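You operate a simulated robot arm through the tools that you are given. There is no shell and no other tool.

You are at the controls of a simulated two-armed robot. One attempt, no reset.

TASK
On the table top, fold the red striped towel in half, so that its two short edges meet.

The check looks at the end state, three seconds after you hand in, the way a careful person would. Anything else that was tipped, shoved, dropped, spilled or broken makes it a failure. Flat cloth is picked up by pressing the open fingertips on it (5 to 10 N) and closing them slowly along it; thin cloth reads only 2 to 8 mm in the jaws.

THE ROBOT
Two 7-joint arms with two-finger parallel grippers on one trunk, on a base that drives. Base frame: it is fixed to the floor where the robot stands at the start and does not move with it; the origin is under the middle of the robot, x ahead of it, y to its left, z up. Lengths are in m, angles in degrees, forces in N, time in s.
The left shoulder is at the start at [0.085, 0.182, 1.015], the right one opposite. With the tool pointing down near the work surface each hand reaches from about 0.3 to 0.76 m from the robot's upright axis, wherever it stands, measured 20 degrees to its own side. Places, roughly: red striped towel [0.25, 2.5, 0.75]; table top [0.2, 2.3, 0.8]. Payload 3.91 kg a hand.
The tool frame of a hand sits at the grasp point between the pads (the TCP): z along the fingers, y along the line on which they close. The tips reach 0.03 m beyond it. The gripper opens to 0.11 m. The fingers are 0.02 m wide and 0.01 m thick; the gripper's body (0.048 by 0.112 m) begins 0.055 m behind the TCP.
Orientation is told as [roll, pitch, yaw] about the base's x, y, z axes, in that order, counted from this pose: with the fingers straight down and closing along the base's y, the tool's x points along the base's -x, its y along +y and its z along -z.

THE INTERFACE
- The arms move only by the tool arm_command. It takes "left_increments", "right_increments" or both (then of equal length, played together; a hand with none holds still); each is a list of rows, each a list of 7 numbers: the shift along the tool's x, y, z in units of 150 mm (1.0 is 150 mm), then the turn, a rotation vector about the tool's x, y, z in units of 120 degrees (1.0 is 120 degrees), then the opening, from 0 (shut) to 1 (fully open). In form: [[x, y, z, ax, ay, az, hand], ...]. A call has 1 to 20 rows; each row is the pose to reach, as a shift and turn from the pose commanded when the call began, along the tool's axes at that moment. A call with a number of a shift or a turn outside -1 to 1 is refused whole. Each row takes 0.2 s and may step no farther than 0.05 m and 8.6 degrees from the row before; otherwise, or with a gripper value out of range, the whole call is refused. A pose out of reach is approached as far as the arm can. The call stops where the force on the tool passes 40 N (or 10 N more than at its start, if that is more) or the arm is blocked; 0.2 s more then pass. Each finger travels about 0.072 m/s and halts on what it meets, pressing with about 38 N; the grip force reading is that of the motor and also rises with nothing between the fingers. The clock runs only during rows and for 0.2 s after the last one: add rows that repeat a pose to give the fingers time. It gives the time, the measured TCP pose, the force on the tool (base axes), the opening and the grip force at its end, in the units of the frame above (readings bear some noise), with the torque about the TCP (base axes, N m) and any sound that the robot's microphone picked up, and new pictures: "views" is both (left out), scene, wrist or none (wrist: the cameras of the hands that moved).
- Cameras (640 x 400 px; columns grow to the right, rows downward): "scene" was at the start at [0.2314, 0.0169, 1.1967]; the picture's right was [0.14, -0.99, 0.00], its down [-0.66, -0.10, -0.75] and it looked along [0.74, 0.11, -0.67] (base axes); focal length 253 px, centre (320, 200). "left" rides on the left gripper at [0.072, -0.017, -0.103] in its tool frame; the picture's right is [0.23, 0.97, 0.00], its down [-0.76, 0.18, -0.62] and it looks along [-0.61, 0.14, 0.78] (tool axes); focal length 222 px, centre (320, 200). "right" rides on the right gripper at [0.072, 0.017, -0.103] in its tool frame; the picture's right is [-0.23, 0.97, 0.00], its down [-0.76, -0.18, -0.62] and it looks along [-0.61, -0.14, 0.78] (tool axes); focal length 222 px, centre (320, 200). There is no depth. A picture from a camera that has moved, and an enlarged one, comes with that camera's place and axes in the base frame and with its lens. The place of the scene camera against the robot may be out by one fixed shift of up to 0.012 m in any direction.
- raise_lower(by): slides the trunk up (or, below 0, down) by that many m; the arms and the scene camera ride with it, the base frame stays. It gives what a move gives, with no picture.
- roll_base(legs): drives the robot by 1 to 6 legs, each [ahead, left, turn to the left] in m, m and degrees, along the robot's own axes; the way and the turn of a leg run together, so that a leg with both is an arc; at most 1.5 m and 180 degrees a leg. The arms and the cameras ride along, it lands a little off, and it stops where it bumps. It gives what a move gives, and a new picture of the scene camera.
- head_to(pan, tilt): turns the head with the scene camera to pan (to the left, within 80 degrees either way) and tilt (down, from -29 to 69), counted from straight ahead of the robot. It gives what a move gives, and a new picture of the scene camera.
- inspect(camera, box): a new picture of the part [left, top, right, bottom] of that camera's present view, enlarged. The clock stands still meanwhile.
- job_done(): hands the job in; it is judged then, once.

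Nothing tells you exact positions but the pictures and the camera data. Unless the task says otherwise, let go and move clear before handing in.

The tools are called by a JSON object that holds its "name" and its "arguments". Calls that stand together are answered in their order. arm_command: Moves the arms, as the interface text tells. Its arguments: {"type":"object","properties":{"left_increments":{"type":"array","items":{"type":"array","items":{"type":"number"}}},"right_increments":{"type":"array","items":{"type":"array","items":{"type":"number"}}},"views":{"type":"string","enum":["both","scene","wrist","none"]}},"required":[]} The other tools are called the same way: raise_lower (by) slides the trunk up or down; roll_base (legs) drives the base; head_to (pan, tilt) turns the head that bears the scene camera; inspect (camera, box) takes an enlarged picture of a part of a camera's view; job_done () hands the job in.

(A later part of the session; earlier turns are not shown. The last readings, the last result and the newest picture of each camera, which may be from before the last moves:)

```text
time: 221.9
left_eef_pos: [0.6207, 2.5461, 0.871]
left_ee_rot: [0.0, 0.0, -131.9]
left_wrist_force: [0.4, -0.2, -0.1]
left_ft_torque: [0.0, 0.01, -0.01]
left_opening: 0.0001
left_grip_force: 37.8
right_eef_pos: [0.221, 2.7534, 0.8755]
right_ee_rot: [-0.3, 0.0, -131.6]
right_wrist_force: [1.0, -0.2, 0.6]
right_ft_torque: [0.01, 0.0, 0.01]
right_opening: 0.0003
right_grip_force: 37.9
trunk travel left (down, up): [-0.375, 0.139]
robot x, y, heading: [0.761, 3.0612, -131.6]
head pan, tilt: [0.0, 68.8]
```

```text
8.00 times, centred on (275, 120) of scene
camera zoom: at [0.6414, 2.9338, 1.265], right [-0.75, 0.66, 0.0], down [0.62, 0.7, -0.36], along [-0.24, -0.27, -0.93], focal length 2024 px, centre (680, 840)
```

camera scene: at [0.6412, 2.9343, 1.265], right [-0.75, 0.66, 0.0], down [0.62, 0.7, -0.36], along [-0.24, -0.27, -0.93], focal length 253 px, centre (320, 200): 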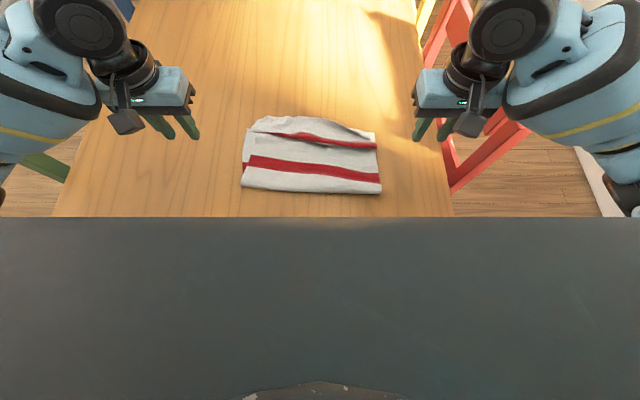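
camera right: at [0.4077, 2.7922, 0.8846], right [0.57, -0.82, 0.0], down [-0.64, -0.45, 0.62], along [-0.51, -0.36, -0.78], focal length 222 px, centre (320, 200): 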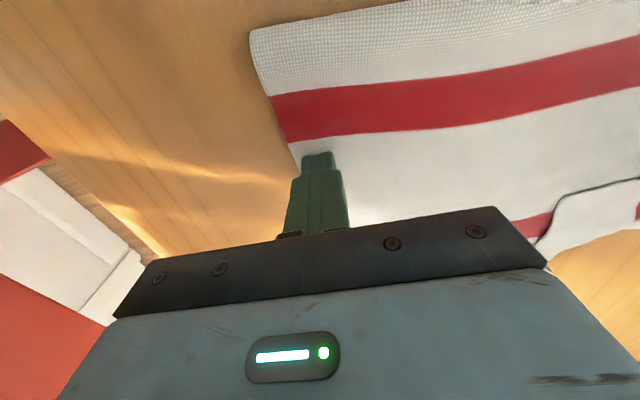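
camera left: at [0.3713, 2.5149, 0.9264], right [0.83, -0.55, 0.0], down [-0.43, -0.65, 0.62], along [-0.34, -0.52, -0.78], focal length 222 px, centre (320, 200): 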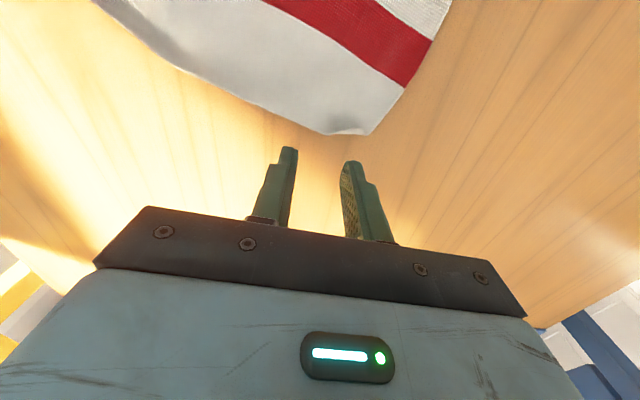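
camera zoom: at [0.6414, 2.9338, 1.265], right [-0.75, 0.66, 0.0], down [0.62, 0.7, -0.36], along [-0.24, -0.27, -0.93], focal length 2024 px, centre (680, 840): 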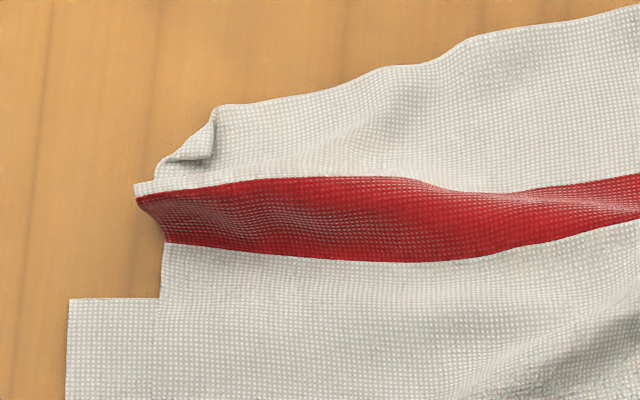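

The right corner is flat now. I'll move the base 6 cm closer, tidy the last bits of hem on the right and the tiny dog-ear on the left, then regrip both near corners in this natural orientation and refold with a taut arc.

{"name": "roll_base", "arguments": {"legs": [[0.06, 0, 0]]}}

{"name": "inspect", "arguments": {"camera": "scene", "box": [200, 80, 440, 220]}}

```text
time: 222.8
left_eef_pos: [0.5797, 2.5001, 0.87]
left_ee_rot: [0.0, -0.1, -131.9]
left_wrist_force: [-0.9, -0.2, -0.4]
left_ft_torque: [0.04, -0.02, -0.02]
left_opening: 0.0
left_grip_force: 37.7
right_eef_pos: [0.1799, 2.7077, 0.8733]
right_ee_rot: [-0.2, 0.0, -131.7]
right_wrist_force: [0.1, 0.3, -0.7]
right_ft_torque: [0.04, -0.03, 0.02]
right_opening: 0.0002
right_grip_force: 37.4
trunk travel left (down, up): [-0.375, 0.139]
robot x, y, heading: [0.7286, 3.0184, -131.6]
head pan, tilt: [0.0, 68.8]
camera scene: at [0.6003, 2.8883, 1.2647], right [-0.75, 0.66, 0.0], down [0.62, 0.7, -0.36], along [-0.24, -0.27, -0.93], focal length 253 px, centre (320, 200)
```

scene: 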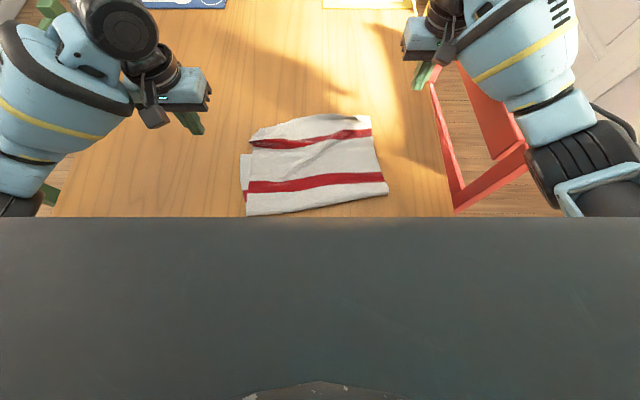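

```text
2.67 times, centred on (320, 150) of scene
camera zoom: at [0.6003, 2.8883, 1.2647], right [-0.75, 0.66, 0.0], down [0.62, 0.7, -0.36], along [-0.24, -0.27, -0.93], focal length 675 px, centre (320, 333)
```

zoom: 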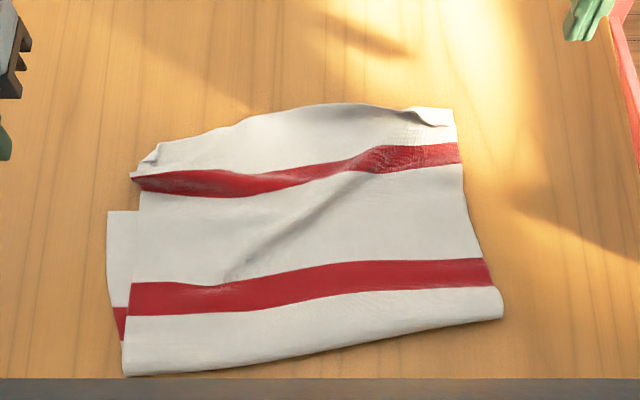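

{"name": "arm_command", "arguments": {"left_increments": [[0.08, -0.2, 0, 0, 0, 0, 0], [0.16, -0.4, 0, 0, 0, 0, 0], [0.24, -0.6, 0, 0, 0, 0, 0], [0.333, -0.8, 0, 0, 0, 0, 0], [0.333, -0.97, 0.1, 0, 0, 0, 0], [0.333, -0.97, 0.3, 0, 0, 0, 0], [0.333, -0.97, 0.5, 0, 0, 0, 0], [0.333, -0.97, 0.57, 0, 0, 0, 0], [0.333, -0.97, 0.59, 0, 0, 0, 0], [0.333, -0.97, 0.595, 0, 0, 0, 0]], "right_increments": [[0.05, 0.15, 0, 0, 0, 0, 0], [0.1, 0.3, 0, 0, 0, 0, 0], [0.17, 0.45, 0, 0, 0, 0, 0], [0.17, 0.64, 0, 0, 0, 0, 0], [0.17, 0.64, 0.15, 0, 0, 0, 0], [0.17, 0.64, 0.3, 0, 0, 0, 0], [0.17, 0.64, 0.45, 0, 0, 0, 0], [0.17, 0.64, 0.55, 0, 0, 0, 0], [0.17, 0.64, 0.59, 0, 0, 0, 0], [0.17, 0.64, 0.59, 0, 0, 0, 0]], "views": "none"}}

{"name": "inspect", "arguments": {"camera": "right", "box": [160, 40, 480, 240]}}

```text
time: 225.0
left_eef_pos: [0.5045, 2.6351, 0.7822]
left_ee_rot: [0.0, -0.1, -131.7]
left_wrist_force: [-0.3, 0.1, 1.1]
left_ft_torque: [0.01, -0.02, 0.0]
left_opening: 0.0
left_grip_force: 37.7
right_eef_pos: [0.269, 2.6656, 0.7848]
right_ee_rot: [-0.1, 0.1, -131.6]
right_wrist_force: [-0.5, -0.1, 0.0]
right_ft_torque: [-0.03, -0.03, 0.03]
right_opening: 0.0002
right_grip_force: 37.6
trunk travel left (down, up): [-0.375, 0.139]
robot x, y, heading: [0.7228, 3.0167, -131.7]
head pan, tilt: [0.0, 68.8]
```

```text
2.00 times, centred on (320, 140) of right
camera zoom: at [0.329, 2.7073, 0.8874], right [0.58, -0.82, 0.0], down [-0.64, -0.45, 0.62], along [-0.51, -0.36, -0.78], focal length 444 px, centre (320, 320)
```

zoom: 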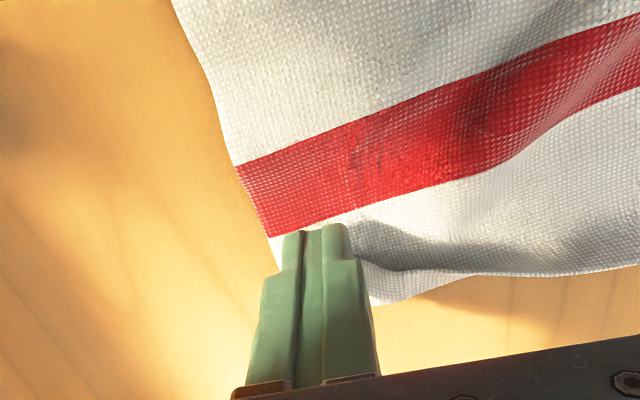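

{"name": "arm_command", "arguments": {"left_increments": [[0, 0, 0.006, 0, 0, 0, 0], [0, 0, 0.008, 0, 0, 0, 0], [0, 0, 0.008, 0, 0, 0, 0], [0, 0, 0.008, 0, 0, 0, 0], [0, 0, 0.008, 0, 0, 0, 0], [0, 0, 0.008, 0, 0, 0, 0], [0, 0, 0.008, 0, 0, 0, 0], [0, 0, 0.008, 0, 0, 0, 0], [0, 0, 0.008, 0, 0, 0, 0], [0, 0, 0.008, 0, 0, 0, 0], [0, 0, 0.008, 0, 0, 0, 0]], "right_increments": [[0.0, 0, -0.07, 0, 0, 0, 0], [0.03, 0.08, -0.07, 0, 0, 0, 0], [0.03, 0.08, -0.02, 0, 0, 0, 0], [0.03, 0.08, 0.01, 0, 0, 0, 0], [-0.03, 0.08, 0.012, 0, 0, 0, 0], [-0.1, 0.08, 0.012, 0, 0, 0, 0], [-0.16, 0.08, 0.012, 0, 0, 0, 0], [-0.22, 0.08, 0.012, 0, 0, 0, 0], [-0.28, 0.08, 0.012, 0, 0, 0, 0], [-0.34, 0.08, 0.012, 0, 0, 0, 0], [-0.4, 0.08, 0.012, 0, 0, 0, 0]], "views": "none"}}

{"name": "inspect", "arguments": {"camera": "right", "box": [160, 40, 480, 240]}}

{"name": "inspect", "arguments": {"camera": "scene", "box": [310, 90, 390, 140]}}

```text
time: 227.4
left_eef_pos: [0.5051, 2.6345, 0.7808]
left_ee_rot: [-0.1, -0.3, -131.7]
left_wrist_force: [-3.4, -6.1, 27.3]
left_ft_torque: [-0.17, 0.07, 0.01]
left_opening: 0.0001
left_grip_force: 37.4
right_eef_pos: [0.2376, 2.611, 0.7837]
right_ee_rot: [-0.2, -0.1, -131.7]
right_wrist_force: [0.2, 0.2, -0.1]
right_ft_torque: [0.03, 0.02, -0.01]
right_opening: 0.0001
right_grip_force: 38.3
trunk travel left (down, up): [-0.375, 0.139]
robot x, y, heading: [0.7236, 3.0175, -131.5]
head pan, tilt: [0.0, 68.8]
```

```text
2.00 times, centred on (320, 140) of right
camera zoom: at [0.2987, 2.6537, 0.8864], right [0.58, -0.82, 0.0], down [-0.64, -0.45, 0.62], along [-0.51, -0.36, -0.78], focal length 444 px, centre (320, 320)
```

zoom: 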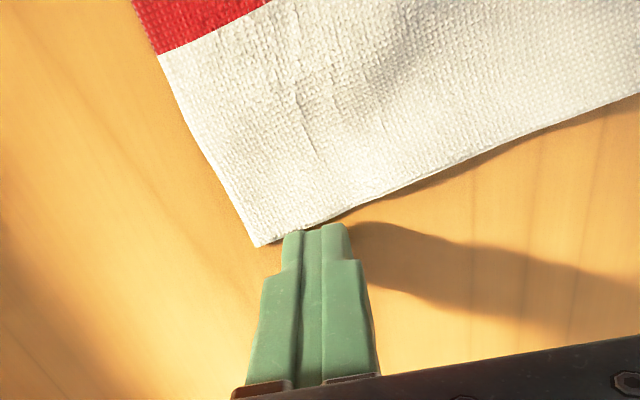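

```text
8.00 times, centred on (350, 115) of scene
camera zoom: at [0.6016, 2.8899, 1.2651], right [-0.75, 0.66, 0.0], down [0.62, 0.7, -0.36], along [-0.24, -0.27, -0.93], focal length 2024 px, centre (80, 880)
```

zoom: 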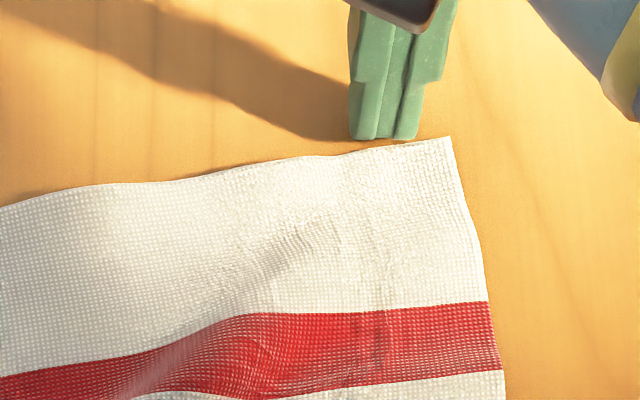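

The right edge is completely flat and clean now. I'll grip it right here: open, align yaw with the edge, and overlap the edge by about 0.8 cm.

{"name": "arm_command", "arguments": {"left_increments": [[0, 0, -0.005, 0, 0, 0, 0], [0, 0, -0.005, 0, 0, 0, 0], [0, 0, -0.005, 0, 0, 0, 0], [0, 0, -0.005, 0, 0, 0, 0], [0, 0, -0.005, 0, 0, 0, 0], [0, 0, -0.005, 0, 0, 0, 0], [0, 0, -0.005, 0, 0, 0, 0]], "right_increments": [[0, 0, -0.1, 0, 0, -0.03, 0.1], [0, 0.01, -0.15, 0, 0, -0.06, 0.273], [0.03, 0.02, -0.15, 0, 0, -0.09, 0.273], [0.06, 0.02, -0.15, 0, 0, -0.09, 0.273], [0.06, 0.02, -0.08, 0, 0, -0.09, 0.273], [0.06, 0.02, -0.02, 0, 0, -0.09, 0.273], [0.06, 0.02, -0.01, 0, 0, -0.09, 0.273]], "views": "none"}}

{"name": "inspect", "arguments": {"camera": "right", "box": [160, 40, 480, 240]}}

```text
time: 229.0
left_eef_pos: [0.5048, 2.6355, 0.7819]
left_ee_rot: [0.1, -0.1, -131.8]
left_wrist_force: [-0.5, -5.9, 23.1]
left_ft_torque: [-0.16, -0.01, -0.01]
left_opening: 0.0002
left_grip_force: 37.8
right_eef_pos: [0.2461, 2.6176, 0.7852]
right_ee_rot: [-0.2, 0.0, -120.9]
right_wrist_force: [-0.4, 0.5, -0.7]
right_ft_torque: [0.0, -0.01, 0.03]
right_opening: 0.0296
right_grip_force: 0.1
trunk travel left (down, up): [-0.375, 0.139]
robot x, y, heading: [0.7235, 3.0185, -131.7]
head pan, tilt: [0.0, 68.8]
```

```text
2.00 times, centred on (320, 140) of right
camera zoom: at [0.2984, 2.6699, 0.8881], right [0.72, -0.7, 0.0], down [-0.54, -0.56, 0.62], along [-0.44, -0.45, -0.78], focal length 444 px, centre (320, 320)
```

zoom: 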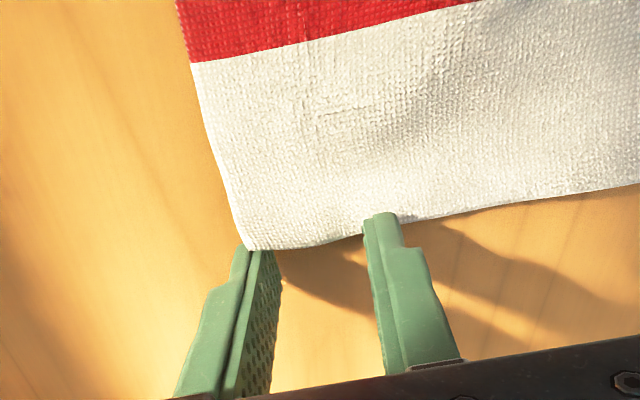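

{"name": "arm_command", "arguments": {"right_increments": [[0, 0, -0.06, 0, 0, 0, 0.273], [0.03, 0.035, -0.08, 0, 0, 0, 0.273], [0.062, 0.07, -0.08, 0, 0, 0, 0.273], [0.062, 0.07, -0.02, 0, 0, 0, 0.273], [0.062, 0.07, 0.01, 0, 0, 0, 0.273], [0.062, 0.07, 0.015, 0, 0, 0, 0.273], [0.062, 0.07, 0.015, 0, 0, 0, 0.273]], "views": "none"}}

{"name": "inspect", "arguments": {"camera": "right", "box": [160, 40, 480, 240]}}

```text
time: 230.6
left_eef_pos: [0.5051, 2.6349, 0.781]
left_ee_rot: [-0.1, -0.1, -131.8]
left_wrist_force: [0.0, -5.3, 22.4]
left_ft_torque: [-0.17, -0.01, 0.04]
left_opening: 0.0
left_grip_force: 37.6
right_eef_pos: [0.2603, 2.6201, 0.7821]
right_ee_rot: [-0.2, 0.0, -120.9]
right_wrist_force: [-0.9, -0.1, 1.0]
right_ft_torque: [0.0, -0.05, -0.02]
right_opening: 0.0304
right_grip_force: 0.0
trunk travel left (down, up): [-0.375, 0.139]
robot x, y, heading: [0.726, 3.0192, -131.7]
head pan, tilt: [0.0, 68.8]
```

```text
2.00 times, centred on (320, 140) of right
camera zoom: at [0.3119, 2.6723, 0.8853], right [0.72, -0.7, 0.0], down [-0.54, -0.56, 0.62], along [-0.44, -0.45, -0.78], focal length 444 px, centre (320, 320)
```

zoom: 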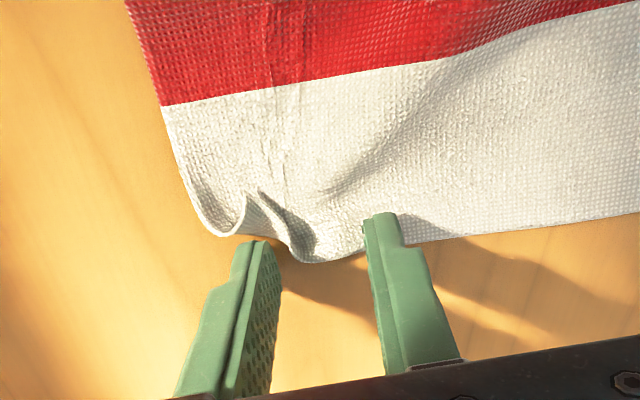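

{"name": "arm_command", "arguments": {"right_increments": [[0, 0, -0.1, 0, 0, 0, 0.273], [0, 0, -0.2, 0, 0, 0, 0.273], [0.05, 0.0, -0.25, 0, 0, 0, 0.36], [0.095, 0.0, -0.25, 0, 0, 0, 0.36], [0.095, 0.0, -0.15, 0, 0, 0, 0.36], [0.095, 0.0, -0.05, 0, 0, 0, 0.36], [0.095, 0.0, -0.01, 0, 0, 0, 0.36], [0.095, 0.0, 0.0, 0, 0, 0, 0.36]], "views": "none"}}

{"name": "inspect", "arguments": {"camera": "right", "box": [160, 40, 480, 240]}}

```text
time: 232.4
left_eef_pos: [0.5052, 2.6341, 0.7817]
left_ee_rot: [0.0, -0.1, -131.8]
left_wrist_force: [-0.5, -5.6, 21.1]
left_ft_torque: [-0.15, 0.0, 0.04]
left_opening: 0.0002
left_grip_force: 37.9
right_eef_pos: [0.268, 2.6303, 0.7835]
right_ee_rot: [-0.2, 0.0, -121.0]
right_wrist_force: [0.8, -0.2, 0.2]
right_ft_torque: [-0.01, 0.0, 0.0]
right_opening: 0.0395
right_grip_force: 0.0
trunk travel left (down, up): [-0.375, 0.139]
robot x, y, heading: [0.7229, 3.0171, -131.7]
head pan, tilt: [0.0, 68.8]
```

```text
2.00 times, centred on (320, 140) of right
camera zoom: at [0.3202, 2.6837, 0.8852], right [0.72, -0.7, 0.0], down [-0.54, -0.56, 0.62], along [-0.44, -0.45, -0.78], focal length 444 px, centre (320, 320)
```

zoom: 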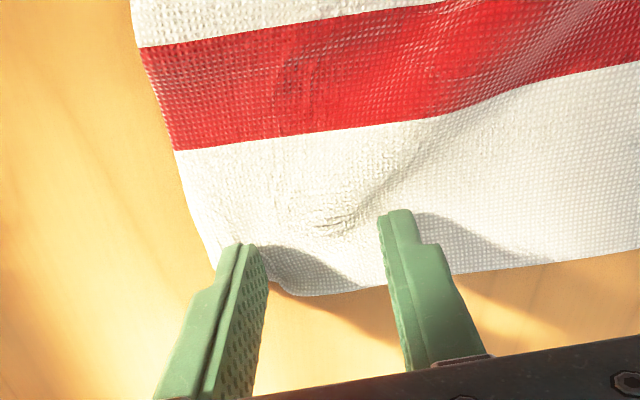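

{"name": "arm_command", "arguments": {"right_increments": [[0, 0, 0.008, 0, 0, 0, 0.36], [0, 0, 0.013, 0, 0, 0, 0.36], [0, 0, 0.013, 0, 0, 0, 0.36]], "views": "none"}}

```text
time: 233.2
left_eef_pos: [0.5047, 2.6344, 0.7812]
left_ee_rot: [-0.1, 0.0, -131.8]
left_wrist_force: [-2.3, -4.1, 17.7]
left_ft_torque: [-0.14, 0.07, -0.02]
left_opening: 0.0002
left_grip_force: 37.4
right_eef_pos: [0.2675, 2.6314, 0.7823]
right_ee_rot: [-0.2, -0.1, -121.0]
right_wrist_force: [1.2, 0.0, 5.9]
right_ft_torque: [0.06, 0.07, 0.01]
right_opening: 0.039
right_grip_force: 0.1
trunk travel left (down, up): [-0.375, 0.139]
robot x, y, heading: [0.7226, 3.0212, -131.6]
head pan, tilt: [0.0, 68.8]
```

{"name": "arm_command", "arguments": {"right_increments": [[0, 0, 0.001, 0, 0, 0, 0.335], [0, 0, 0.001, 0, 0, 0, 0.31], [0, 0, 0.001, 0, 0, 0, 0.285], [0, 0, 0.001, 0, 0, 0, 0.26], [0, 0, 0.001, 0, 0, 0, 0.235], [0, 0, 0.001, 0, 0, 0, 0.21], [0, 0, 0.001, 0, 0, 0, 0.185], [0, 0, 0.001, 0, 0, 0, 0.16], [0, 0, 0.001, 0, 0, 0, 0.135], [0, 0, 0.001, 0, 0, 0, 0.11], [0, 0, 0.001, 0, 0, 0, 0.085], [0, 0, 0.001, 0, 0, 0, 0.06], [0, 0, 0.001, 0, 0, 0, 0.035], [0, 0, 0.001, 0, 0, 0, 0.01], [0, 0, 0.001, 0, 0, 0, 0.0], [0, 0, 0.001, 0, 0, 0, 0.0], [0, 0, 0.001, 0, 0, 0, 0.0]], "views": "none"}}

{"name": "inspect", "arguments": {"camera": "right", "box": [160, 40, 480, 240]}}

```text
time: 236.8
left_eef_pos: [0.5043, 2.6346, 0.7816]
left_ee_rot: [0.0, -0.1, -131.8]
left_wrist_force: [-2.1, -1.3, 9.6]
left_ft_torque: [-0.06, 0.03, -0.01]
left_opening: 0.0
left_grip_force: 37.9
right_eef_pos: [0.2677, 2.6312, 0.783]
right_ee_rot: [-0.2, -0.1, -120.9]
right_wrist_force: [-1.6, 0.5, 17.7]
right_ft_torque: [0.04, 0.13, -0.06]
right_opening: 0.0027
right_grip_force: 37.8
trunk travel left (down, up): [-0.375, 0.139]
robot x, y, heading: [0.7272, 3.0178, -131.5]
head pan, tilt: [0.0, 68.8]
```

```text
2.00 times, centred on (320, 140) of right
camera zoom: at [0.3197, 2.6845, 0.8843], right [0.72, -0.7, 0.0], down [-0.54, -0.56, 0.62], along [-0.44, -0.45, -0.78], focal length 444 px, centre (320, 320)
```

zoom: 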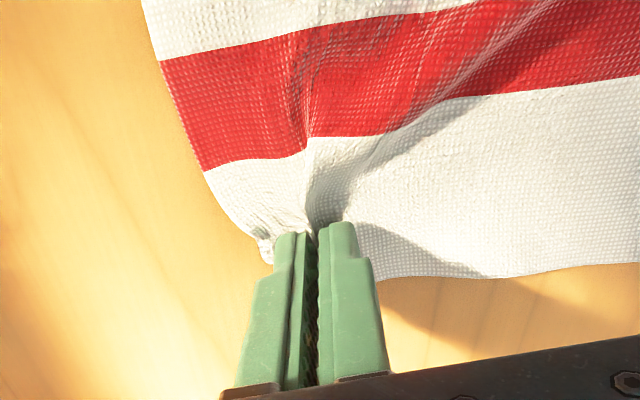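

The right corner is gripped (2.7 mm). Now the left side: lift the left hand and look at its corner.

{"name": "arm_command", "arguments": {"left_increments": [[0, 0, -0.15, 0, 0, 0, 0], [0, 0, -0.4, 0, 0, 0, 0], [-0.1, 0.2, -0.5, 0, 0, 0, 0], [-0.25, 0.4, -0.5, 0, 0, 0, 0.2], [-0.4, 0.5, -0.5, 0, 0, 0, 0.273], [-0.6, 0.6, -0.5, 0, 0, 0, 0.273], [-0.6, 0.6, -0.5, 0, 0, 0, 0.273]], "views": "wrist"}}

{"name": "inspect", "arguments": {"camera": "scene", "box": [200, 80, 440, 220]}}

```text
time: 238.4
left_eef_pos: [0.513, 2.5095, 0.8579]
left_ee_rot: [0.1, -0.1, -131.8]
left_wrist_force: [0.6, 0.5, 0.3]
left_ft_torque: [-0.03, -0.02, 0.03]
left_opening: 0.03
left_grip_force: 0.0
right_eef_pos: [0.2686, 2.6317, 0.7817]
right_ee_rot: [-0.2, 0.0, -120.9]
right_wrist_force: [-1.3, 3.4, 21.0]
right_ft_torque: [0.06, 0.16, -0.03]
right_opening: 0.0026
right_grip_force: 37.7
trunk travel left (down, up): [-0.375, 0.139]
robot x, y, heading: [0.7216, 3.0191, -131.4]
head pan, tilt: [0.0, 68.8]
camera left: at [0.5478, 2.5738, 0.9586], right [0.88, -0.48, 0.0], down [-0.37, -0.69, 0.62], along [-0.3, -0.55, -0.78], focal length 222 px, centre (320, 200)
```

left: 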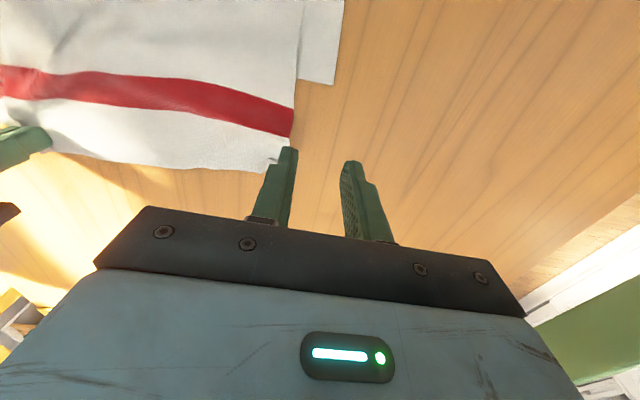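

```text
2.67 times, centred on (320, 150) of scene
camera zoom: at [0.6021, 2.8904, 1.2652], right [-0.75, 0.66, 0.0], down [0.62, 0.7, -0.36], along [-0.24, -0.27, -0.93], focal length 675 px, centre (320, 333)
```

zoom: 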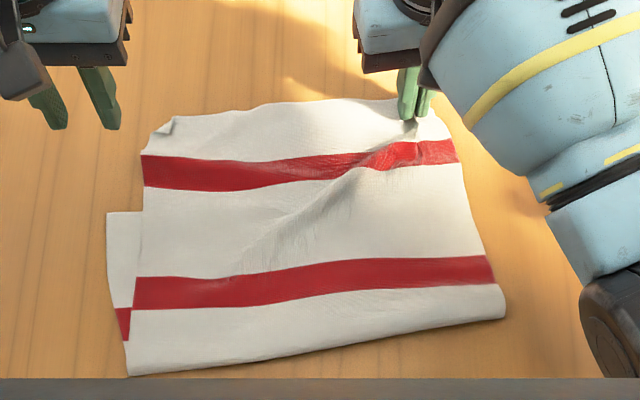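

{"name": "inspect", "arguments": {"camera": "scene", "box": [235, 100, 315, 150]}}

{"name": "inspect", "arguments": {"camera": "left", "box": [150, 60, 390, 210]}}

```text
8.00 times, centred on (275, 125) of scene
camera zoom: at [0.6021, 2.8904, 1.2652], right [-0.75, 0.66, 0.0], down [0.62, 0.7, -0.36], along [-0.24, -0.27, -0.93], focal length 2024 px, centre (680, 800)
```

zoom: 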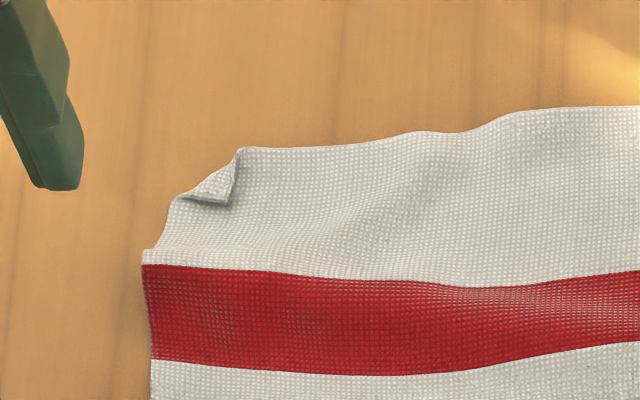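

```text
2.67 times, centred on (270, 135) of left
camera zoom: at [0.5478, 2.5738, 0.9586], right [0.88, -0.48, 0.0], down [-0.37, -0.69, 0.62], along [-0.3, -0.55, -0.78], focal length 592 px, centre (453, 373)
```

zoom: 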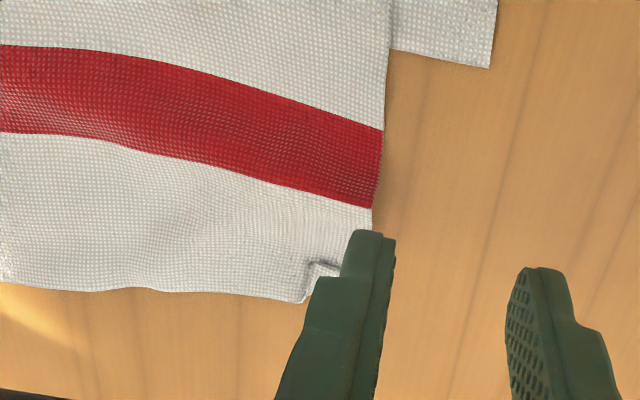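

Only a tiny 1.5 cm dog-ear remains at the left corner. I'll flick it open with the closed left fingertip.

{"name": "arm_command", "arguments": {"left_increments": [[0.05, -0.05, 0, 0, 0, 0, 0.1], [0.1, -0.2, 0, 0, 0, 0, 0], [0.1, -0.3, 0.1, 0, 0, 0, 0], [0.1, -0.3, 0.25, 0, 0, 0, 0], [0.1, -0.3, 0.4, 0, 0, 0, 0]], "right_increments": [[0, 0, -0.005, 0, 0, 0, 0], [0, 0, -0.007, 0, 0, 0, 0], [0, 0, -0.007, 0, 0, 0, 0], [0, 0, -0.007, 0, 0, 0, 0], [0, 0, -0.007, 0, 0, 0, 0]], "views": "none"}}

{"name": "inspect", "arguments": {"camera": "left", "box": [160, 40, 480, 240]}}

```text
time: 239.6
left_eef_pos: [0.4891, 2.5475, 0.7964]
left_ee_rot: [0.0, 0.0, -131.7]
left_wrist_force: [-0.7, -0.3, -0.1]
left_ft_torque: [0.01, 0.02, -0.03]
left_opening: 0.0001
left_grip_force: 37.6
right_eef_pos: [0.2676, 2.6316, 0.7823]
right_ee_rot: [-0.2, 0.0, -120.9]
right_wrist_force: [-1.5, 0.3, 10.3]
right_ft_torque: [0.01, 0.08, -0.01]
right_opening: 0.0024
right_grip_force: 38.1
trunk travel left (down, up): [-0.375, 0.139]
robot x, y, heading: [0.7257, 3.0215, -131.5]
head pan, tilt: [0.0, 68.8]
```

```text
2.00 times, centred on (320, 140) of left
camera zoom: at [0.5239, 2.6135, 0.8983], right [0.88, -0.48, 0.0], down [-0.37, -0.69, 0.62], along [-0.3, -0.55, -0.78], focal length 444 px, centre (320, 320)
```

zoom: 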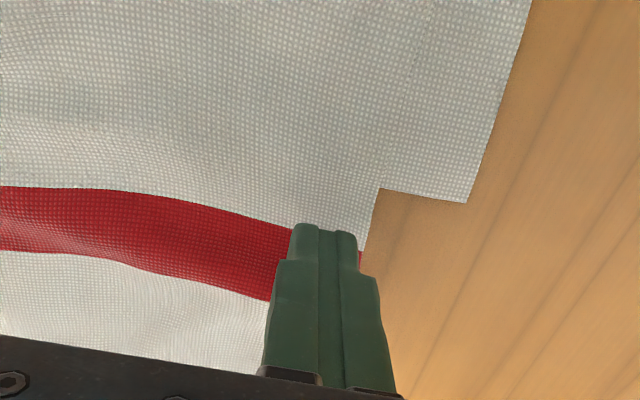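

{"name": "arm_command", "arguments": {"left_increments": [[-0.15, -0.08, 0, 0, 0, 0, 0], [-0.293, -0.161, 0, 0, 0, 0, 0], [-0.293, -0.161, 0.06, 0, 0, 0, 0], [-0.293, -0.161, 0.095, 0, 0, 0, 0], [-0.293, -0.161, 0.097, 0, 0, 0, 0], [-0.35, -0.11, 0.097, 0, 0, 0, 0], [-0.41, -0.05, 0.097, 0, 0, 0, 0], [-0.47, 0.01, 0.097, 0, 0, 0, 0], [-0.53, 0.07, 0.097, 0, 0, 0, 0], [-0.59, 0.13, 0.097, 0, 0, 0, 0], [-0.65, 0.19, 0.097, 0, 0, 0, 0]], "views": "none"}}

{"name": "inspect", "arguments": {"camera": "left", "box": [160, 40, 480, 240]}}

{"name": "inspect", "arguments": {"camera": "scene", "box": [235, 100, 315, 150]}}

```text
time: 242.0
left_eef_pos: [0.4444, 2.458, 0.7819]
left_ee_rot: [0.0, 0.0, -131.8]
left_wrist_force: [-1.1, 0.7, 1.4]
left_ft_torque: [0.01, 0.0, 0.0]
left_opening: 0.0
left_grip_force: 37.8
right_eef_pos: [0.2672, 2.6311, 0.7817]
right_ee_rot: [-0.2, 0.0, -120.9]
right_wrist_force: [1.3, 0.1, 3.7]
right_ft_torque: [-0.02, 0.0, -0.02]
right_opening: 0.0026
right_grip_force: 37.5
trunk travel left (down, up): [-0.375, 0.139]
robot x, y, heading: [0.728, 3.0207, -131.5]
head pan, tilt: [0.0, 68.8]
```

```text
2.00 times, centred on (320, 140) of left
camera zoom: at [0.4794, 2.5225, 0.8841], right [0.88, -0.48, 0.0], down [-0.37, -0.69, 0.62], along [-0.3, -0.55, -0.78], focal length 444 px, centre (320, 320)
```

zoom: 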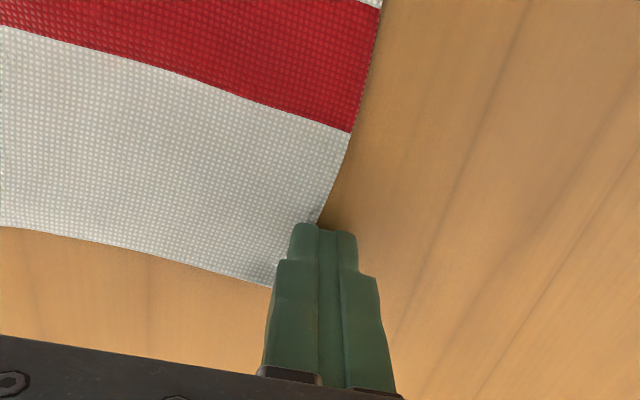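

```text
8.00 times, centred on (275, 125) of scene
camera zoom: at [0.6015, 2.8895, 1.265], right [-0.75, 0.66, 0.0], down [0.62, 0.7, -0.36], along [-0.24, -0.27, -0.93], focal length 2024 px, centre (680, 800)
```

zoom: 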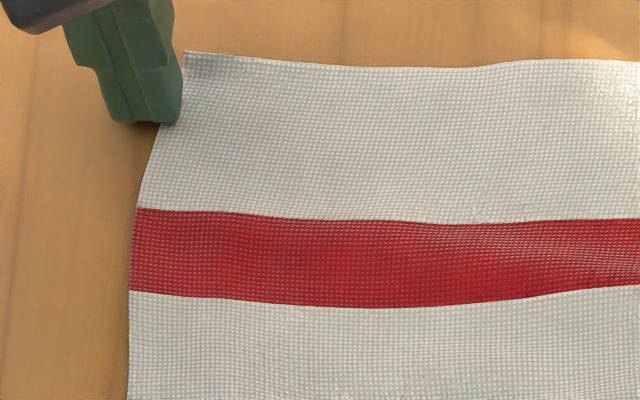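

The left corner is now perfectly flat. Gripping it: position above it, about 2.5 cm in from the corner, overlapping the edge about 1 cm.

{"name": "arm_command", "arguments": {"left_increments": [[0, 0, -0.15, 0, 0, 0, 0.1], [-0.03, -0.05, -0.25, 0, 0, 0.01, 0.318], [-0.08, -0.16, -0.25, 0, 0, 0.02, 0.318], [-0.125, -0.27, -0.25, 0, 0, 0.03, 0.318], [-0.125, -0.27, -0.15, 0, 0, 0.03, 0.318], [-0.125, -0.27, -0.07, 0, 0, 0.03, 0.318], [-0.125, -0.27, -0.02, 0, 0, 0.03, 0.318], [-0.125, -0.27, -0.01, 0, 0, 0.03, 0.318]], "views": "none"}}

{"name": "inspect", "arguments": {"camera": "left", "box": [160, 40, 480, 240]}}

```text
time: 243.8
left_eef_pos: [0.4003, 2.4723, 0.7833]
left_ee_rot: [0.0, 0.0, -135.4]
left_wrist_force: [-0.2, -0.5, 0.5]
left_ft_torque: [-0.03, -0.01, -0.01]
left_opening: 0.0352
left_grip_force: 0.1
right_eef_pos: [0.2678, 2.6321, 0.781]
right_ee_rot: [-0.1, 0.0, -120.9]
right_wrist_force: [-0.9, 0.4, 4.0]
right_ft_torque: [0.02, 0.01, -0.05]
right_opening: 0.0024
right_grip_force: 38.2
trunk travel left (down, up): [-0.375, 0.139]
robot x, y, heading: [0.7222, 3.0198, -131.9]
head pan, tilt: [0.0, 68.8]
```

```text
2.00 times, centred on (320, 140) of left
camera zoom: at [0.4403, 2.5333, 0.8857], right [0.85, -0.53, 0.0], down [-0.42, -0.66, 0.62], along [-0.33, -0.53, -0.78], focal length 444 px, centre (320, 320)
```

zoom: 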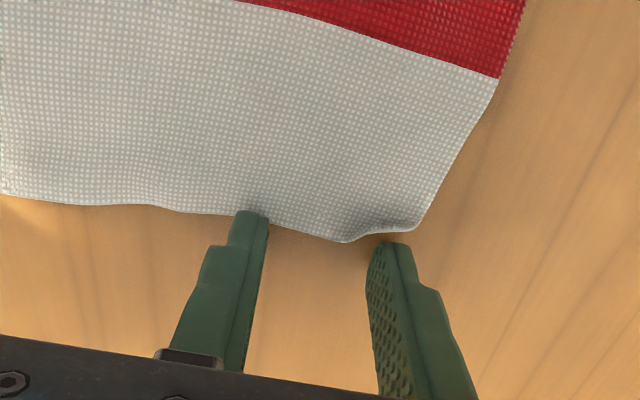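

{"name": "arm_command", "arguments": {"left_increments": [[0, 0, -0.1, 0, 0, 0, 0.318], [0.02, -0.02, -0.18, 0, 0, 0, 0.318], [0.06, -0.04, -0.18, 0, 0, 0, 0.318], [0.09, -0.04, -0.18, 0, 0, 0, 0.318], [0.09, -0.04, -0.1, 0, 0, 0, 0.318], [0.09, -0.04, -0.03, 0, 0, 0, 0.318], [0.09, -0.04, 0.0, 0, 0, 0, 0.318], [0.09, -0.04, 0.0, 0, 0, 0, 0.318]], "views": "none"}}

{"name": "inspect", "arguments": {"camera": "left", "box": [160, 40, 480, 240]}}

```text
time: 245.6
left_eef_pos: [0.4074, 2.4841, 0.7844]
left_ee_rot: [0.0, 0.1, -135.4]
left_wrist_force: [0.9, 0.1, 0.5]
left_ft_torque: [0.0, 0.01, -0.01]
left_opening: 0.035
left_grip_force: 0.0
right_eef_pos: [0.2685, 2.6319, 0.7827]
right_ee_rot: [-0.1, 0.0, -120.9]
right_wrist_force: [-0.8, 0.8, 4.1]
right_ft_torque: [0.03, 0.02, -0.01]
right_opening: 0.0028
right_grip_force: 38.0
trunk travel left (down, up): [-0.375, 0.139]
robot x, y, heading: [0.7283, 3.016, -131.8]
head pan, tilt: [0.0, 68.8]
```

```text
2.00 times, centred on (320, 140) of left
camera zoom: at [0.4463, 2.5464, 0.8866], right [0.85, -0.53, 0.0], down [-0.42, -0.66, 0.62], along [-0.33, -0.53, -0.78], focal length 444 px, centre (320, 320)
```

zoom: 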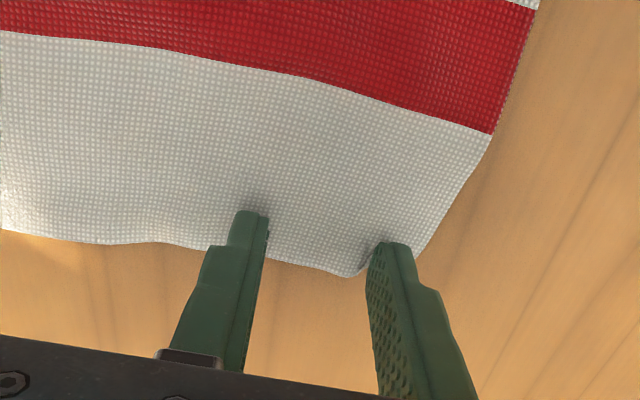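

{"name": "arm_command", "arguments": {"left_increments": [[0, -0.03, -0.03, 0, 0, 0, 0.318], [0, -0.03, 0.0, 0, 0, 0, 0.318], [0, -0.03, 0.012, 0, 0, 0, 0.318], [0, -0.03, 0.018, 0, 0, 0, 0.318], [0, -0.03, 0.018, 0, 0, 0, 0.318]], "views": "none"}}

```text
time: 246.8
left_eef_pos: [0.405, 2.4877, 0.7827]
left_ee_rot: [-0.1, -0.2, -135.4]
left_wrist_force: [-1.2, 1.1, 7.5]
left_ft_torque: [-0.08, -0.09, -0.03]
left_opening: 0.0346
left_grip_force: 0.2
right_eef_pos: [0.2665, 2.6319, 0.7821]
right_ee_rot: [-0.3, 0.0, -120.8]
right_wrist_force: [-0.3, 0.8, 3.3]
right_ft_torque: [-0.04, 0.03, -0.02]
right_opening: 0.0026
right_grip_force: 38.0
trunk travel left (down, up): [-0.375, 0.139]
robot x, y, heading: [0.7223, 3.0171, -131.6]
head pan, tilt: [0.0, 68.8]
```

7.5 N. Closing the left fingers slowly.

{"name": "arm_command", "arguments": {"left_increments": [[0, 0, 0, 0, 0, 0, 0.3], [0, 0, 0, 0, 0, 0, 0.28], [0, 0, 0, 0, 0, 0, 0.26], [0, 0, 0, 0, 0, 0, 0.24], [0, 0, 0, 0, 0, 0, 0.22], [0, 0, 0, 0, 0, 0, 0.2], [0, 0, 0, 0, 0, 0, 0.18], [0, 0, 0, 0, 0, 0, 0.16], [0, 0, 0, 0, 0, 0, 0.14], [0, 0, 0, 0, 0, 0, 0.12], [0, 0, 0, 0, 0, 0, 0.1], [0, 0, 0, 0, 0, 0, 0.08], [0, 0, 0, 0, 0, 0, 0.06], [0, 0, 0, 0, 0, 0, 0.04], [0, 0, 0, 0, 0, 0, 0.02], [0, 0, 0, 0, 0, 0, 0.0], [0, 0, 0, 0, 0, 0, 0.0], [0, 0, 0, 0, 0, 0, 0.0]], "views": "none"}}

{"name": "inspect", "arguments": {"camera": "left", "box": [160, 40, 480, 240]}}

{"name": "inspect", "arguments": {"camera": "scene", "box": [200, 80, 440, 220]}}

```text
time: 250.6
left_eef_pos: [0.4059, 2.4882, 0.7803]
left_ee_rot: [0.0, -0.2, -135.4]
left_wrist_force: [0.3, 3.4, 13.7]
left_ft_torque: [0.0, -0.06, 0.05]
left_opening: 0.0016
left_grip_force: 38.1
right_eef_pos: [0.2686, 2.6311, 0.7825]
right_ee_rot: [-0.3, 0.0, -120.8]
right_wrist_force: [2.7, -2.9, 0.6]
right_ft_torque: [-0.07, -0.06, -0.03]
right_opening: 0.0025
right_grip_force: 38.1
trunk travel left (down, up): [-0.375, 0.139]
robot x, y, heading: [0.7253, 3.0161, -131.5]
head pan, tilt: [0.0, 68.8]
```

```text
2.00 times, centred on (320, 140) of left
camera zoom: at [0.4439, 2.55, 0.8841], right [0.85, -0.53, 0.0], down [-0.42, -0.66, 0.62], along [-0.33, -0.53, -0.78], focal length 444 px, centre (320, 320)
```

zoom: 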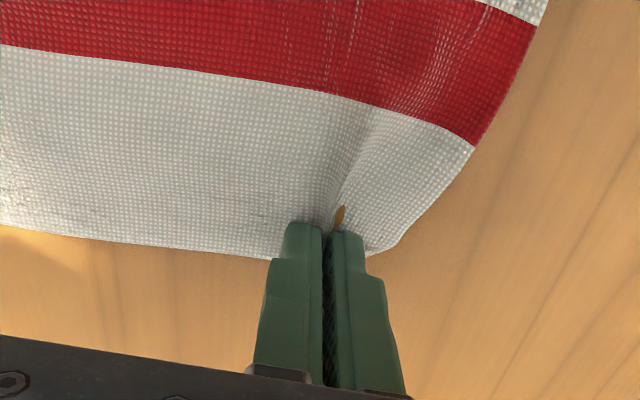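

```text
2.67 times, centred on (320, 150) of scene
camera zoom: at [0.6019, 2.8902, 1.2651], right [-0.75, 0.66, 0.0], down [0.62, 0.7, -0.36], along [-0.24, -0.27, -0.93], focal length 675 px, centre (320, 333)
```

zoom: 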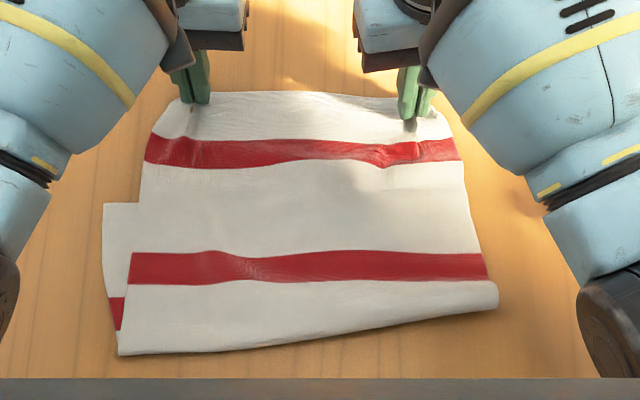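

Both near corners are gripped cleanly (1.6 and 2.5 mm), with the edge pointing the right way. Now I'll lift the edge and bring it up over the fold, squaring the hands.

{"name": "arm_command", "arguments": {"left_increments": [[0.03, 0, -0.12, 0, 0, -0.005, 0], [0.1, -0.006, -0.26, 0, 0, -0.01, 0], [0.21, -0.013, -0.4, 0, 0, -0.015, 0], [0.33, -0.02, -0.54, 0, 0, -0.02, 0], [0.45, -0.028, -0.68, 0, 0, -0.025, 0], [0.565, -0.036, -0.8, 0, 0, -0.03, 0], [0.565, -0.036, -0.8, 0, 0, -0.03, 0]], "right_increments": [[0.02, 0, -0.12, 0, 0, 0.015, 0], [0.08, 0.015, -0.26, 0, 0, 0.03, 0], [0.17, 0.033, -0.4, 0, 0, 0.045, 0], [0.27, 0.05, -0.54, 0, 0, 0.06, 0], [0.36, 0.07, -0.68, 0, 0, 0.075, 0], [0.458, 0.088, -0.8, 0, 0, 0.09, 0], [0.458, 0.088, -0.8, 0, 0, 0.09, 0]], "views": "none"}}

{"name": "inspect", "arguments": {"camera": "scene", "box": [200, 80, 440, 220]}}

```text
time: 252.2
left_eef_pos: [0.4627, 2.5497, 0.9006]
left_ee_rot: [0.1, 0.0, -131.8]
left_wrist_force: [-2.3, 1.4, 0.1]
left_ft_torque: [0.06, 0.06, -0.03]
left_opening: 0.0018
left_grip_force: 37.8
right_eef_pos: [0.3138, 2.6821, 0.8997]
right_ee_rot: [-0.2, 0.2, -131.8]
right_wrist_force: [1.7, -1.0, -0.6]
right_ft_torque: [-0.04, -0.06, 0.05]
right_opening: 0.0027
right_grip_force: 37.8
trunk travel left (down, up): [-0.375, 0.139]
robot x, y, heading: [0.7254, 3.0182, -131.9]
head pan, tilt: [0.0, 68.8]
```

```text
2.67 times, centred on (320, 150) of scene
camera zoom: at [0.6008, 2.8888, 1.2648], right [-0.75, 0.66, 0.0], down [0.62, 0.7, -0.36], along [-0.24, -0.27, -0.93], focal length 675 px, centre (320, 333)
```

zoom: 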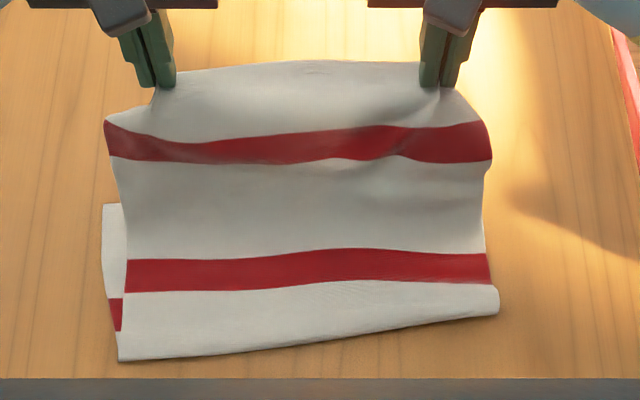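

The sheet hangs evenly between the hands. Continue up and back over the fold.

{"name": "arm_command", "arguments": {"left_increments": [[0.12, 0, -0.1, 0, 0, 0, 0], [0.25, 0, -0.2, 0, 0, 0, 0], [0.38, 0, -0.3, 0, 0, 0, 0], [0.52, 0, -0.4, 0, 0, 0, 0], [0.66, 0, -0.5, 0, 0, 0, 0], [0.81, 0, -0.6, 0, 0, 0, 0], [0.81, 0, -0.6, 0, 0, 0, 0]], "right_increments": [[0.12, 0, -0.1, 0, 0, 0, 0], [0.25, 0, -0.2, 0, 0, 0, 0], [0.38, 0, -0.3, 0, 0, 0, 0], [0.52, 0, -0.4, 0, 0, 0, 0], [0.66, 0, -0.5, 0, 0, 0, 0], [0.81, 0, -0.6, 0, 0, 0, 0], [0.81, 0, -0.6, 0, 0, 0, 0]], "views": "none"}}

{"name": "roll_base", "arguments": {"legs": [[-0.11, 0, 0]]}}

{"name": "inspect", "arguments": {"camera": "scene", "box": [200, 60, 440, 220]}}

```text
time: 253.8
left_eef_pos: [0.5409, 2.6404, 0.9911]
left_ee_rot: [0.0, 0.1, -131.8]
left_wrist_force: [-2.6, 2.7, -0.5]
left_ft_torque: [0.07, 0.08, -0.03]
left_opening: 0.002
left_grip_force: 38.0
right_eef_pos: [0.3951, 2.7743, 0.9901]
right_ee_rot: [-0.2, 0.0, -131.7]
right_wrist_force: [3.1, -2.0, -0.6]
right_ft_torque: [-0.07, -0.08, 0.05]
right_opening: 0.0025
right_grip_force: 38.5
trunk travel left (down, up): [-0.375, 0.139]
robot x, y, heading: [0.727, 3.0191, -131.5]
head pan, tilt: [0.0, 68.8]
```

```text
time: 255.0
left_eef_pos: [0.6135, 2.7218, 0.9918]
left_ee_rot: [0.1, 0.0, -131.8]
left_wrist_force: [-2.0, 3.2, -0.1]
left_ft_torque: [0.09, 0.11, -0.05]
left_opening: 0.0018
left_grip_force: 38.0
right_eef_pos: [0.4666, 2.855, 0.9901]
right_ee_rot: [-0.2, 0.0, -131.7]
right_wrist_force: [3.7, -3.7, 0.1]
right_ft_torque: [-0.13, -0.07, 0.05]
right_opening: 0.0023
right_grip_force: 37.9
trunk travel left (down, up): [-0.375, 0.139]
robot x, y, heading: [0.7944, 3.1033, -131.5]
head pan, tilt: [0.0, 68.8]
camera scene: at [0.6732, 2.9704, 1.265], right [-0.75, 0.66, 0.0], down [0.62, 0.7, -0.36], along [-0.24, -0.27, -0.93], focal length 253 px, centre (320, 200)
```

scene: 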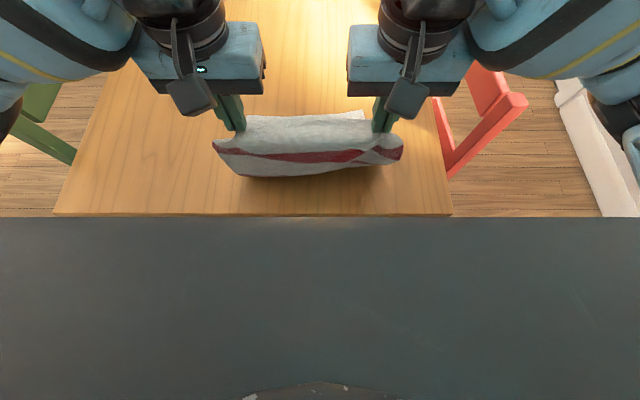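

```text
2.50 times, centred on (320, 140) of scene
camera zoom: at [0.6732, 2.9704, 1.265], right [-0.75, 0.66, 0.0], down [0.62, 0.7, -0.36], along [-0.24, -0.27, -0.93], focal length 632 px, centre (320, 350)
```

zoom: 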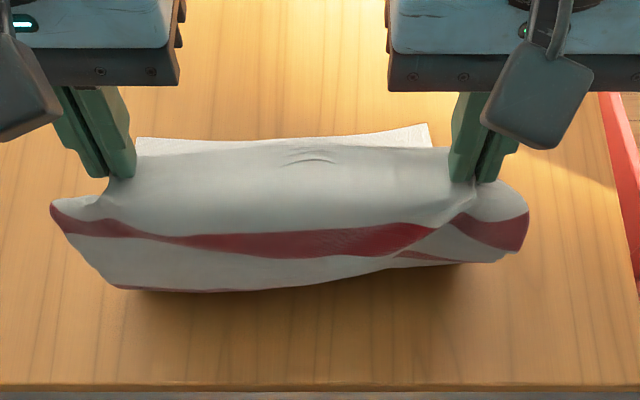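

The lower layer's far edge is visible at u≈2.24 (left) and 2.22 (right). I'll set the hands directly above where the fold should be (0.214 m behind the far edge) at a height of about half the towel length.

{"name": "arm_command", "arguments": {"left_increments": [[0.04, 0, 0.02, 0, 0, 0, 0], [0.08, 0, 0.05, 0, 0, 0, 0], [0.115, 0, 0.08, 0, 0, 0, 0], [0.115, 0, 0.08, 0, 0, 0, 0], [0.115, 0, 0.08, 0, 0, 0, 0]], "right_increments": [[0, 0, 0.02, 0, 0, 0, 0], [0, 0, 0.05, 0, 0, 0, 0], [0, 0, 0.07, 0, 0, 0, 0], [0, 0, 0.07, 0, 0, 0, 0], [0, 0, 0.07, 0, 0, 0, 0]], "views": "wrist"}}

{"name": "inspect", "arguments": {"camera": "scene", "box": [200, 60, 440, 220]}}

```text
time: 256.2
left_eef_pos: [0.625, 2.7338, 0.979]
left_ee_rot: [0.0, -0.1, -131.7]
left_wrist_force: [-3.1, 3.1, -0.9]
left_ft_torque: [0.11, 0.11, -0.05]
left_opening: 0.0017
left_grip_force: 38.1
right_eef_pos: [0.4662, 2.8552, 0.9788]
right_ee_rot: [-0.2, 0.0, -131.7]
right_wrist_force: [4.8, -2.2, 0.7]
right_ft_torque: [-0.11, -0.12, 0.06]
right_opening: 0.0028
right_grip_force: 38.3
trunk travel left (down, up): [-0.375, 0.139]
robot x, y, heading: [0.7943, 3.0994, -131.7]
head pan, tilt: [0.0, 68.8]
camera right: at [0.5266, 2.8967, 1.0823], right [0.58, -0.82, 0.0], down [-0.64, -0.45, 0.62], along [-0.51, -0.36, -0.78], focal length 222 px, centre (320, 200)
camera left: at [0.6596, 2.7984, 1.0814], right [0.88, -0.48, 0.0], down [-0.37, -0.69, 0.62], along [-0.3, -0.55, -0.78], focal length 222 px, centre (320, 200)
```

right: 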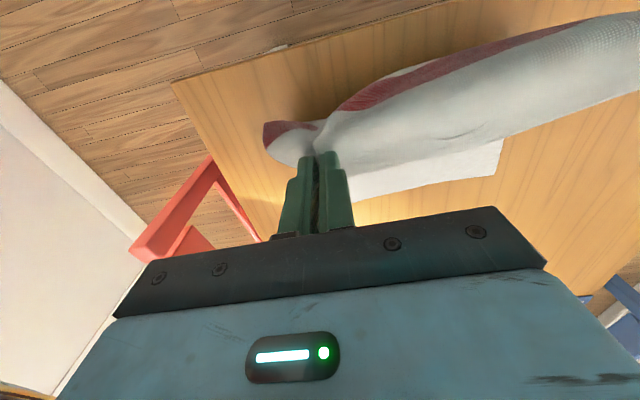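
left: 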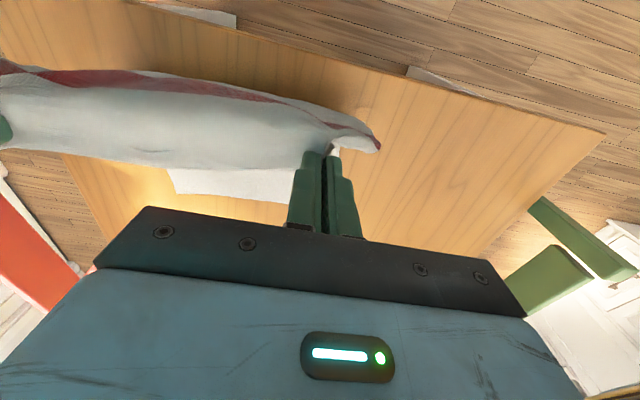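

```text
2.50 times, centred on (320, 140) of scene
camera zoom: at [0.6728, 2.9699, 1.2649], right [-0.75, 0.66, 0.0], down [0.62, 0.7, -0.36], along [-0.24, -0.27, -0.93], focal length 632 px, centre (320, 350)
```

zoom: 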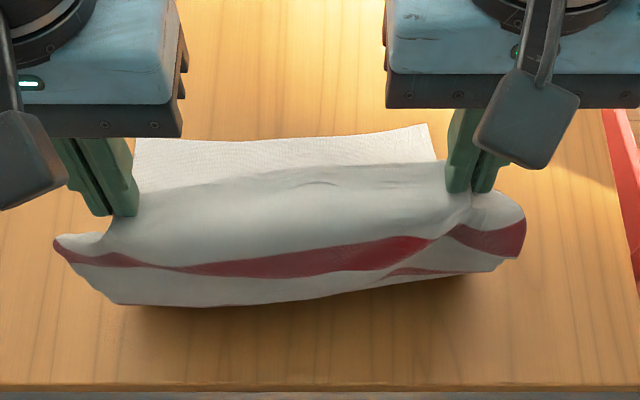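

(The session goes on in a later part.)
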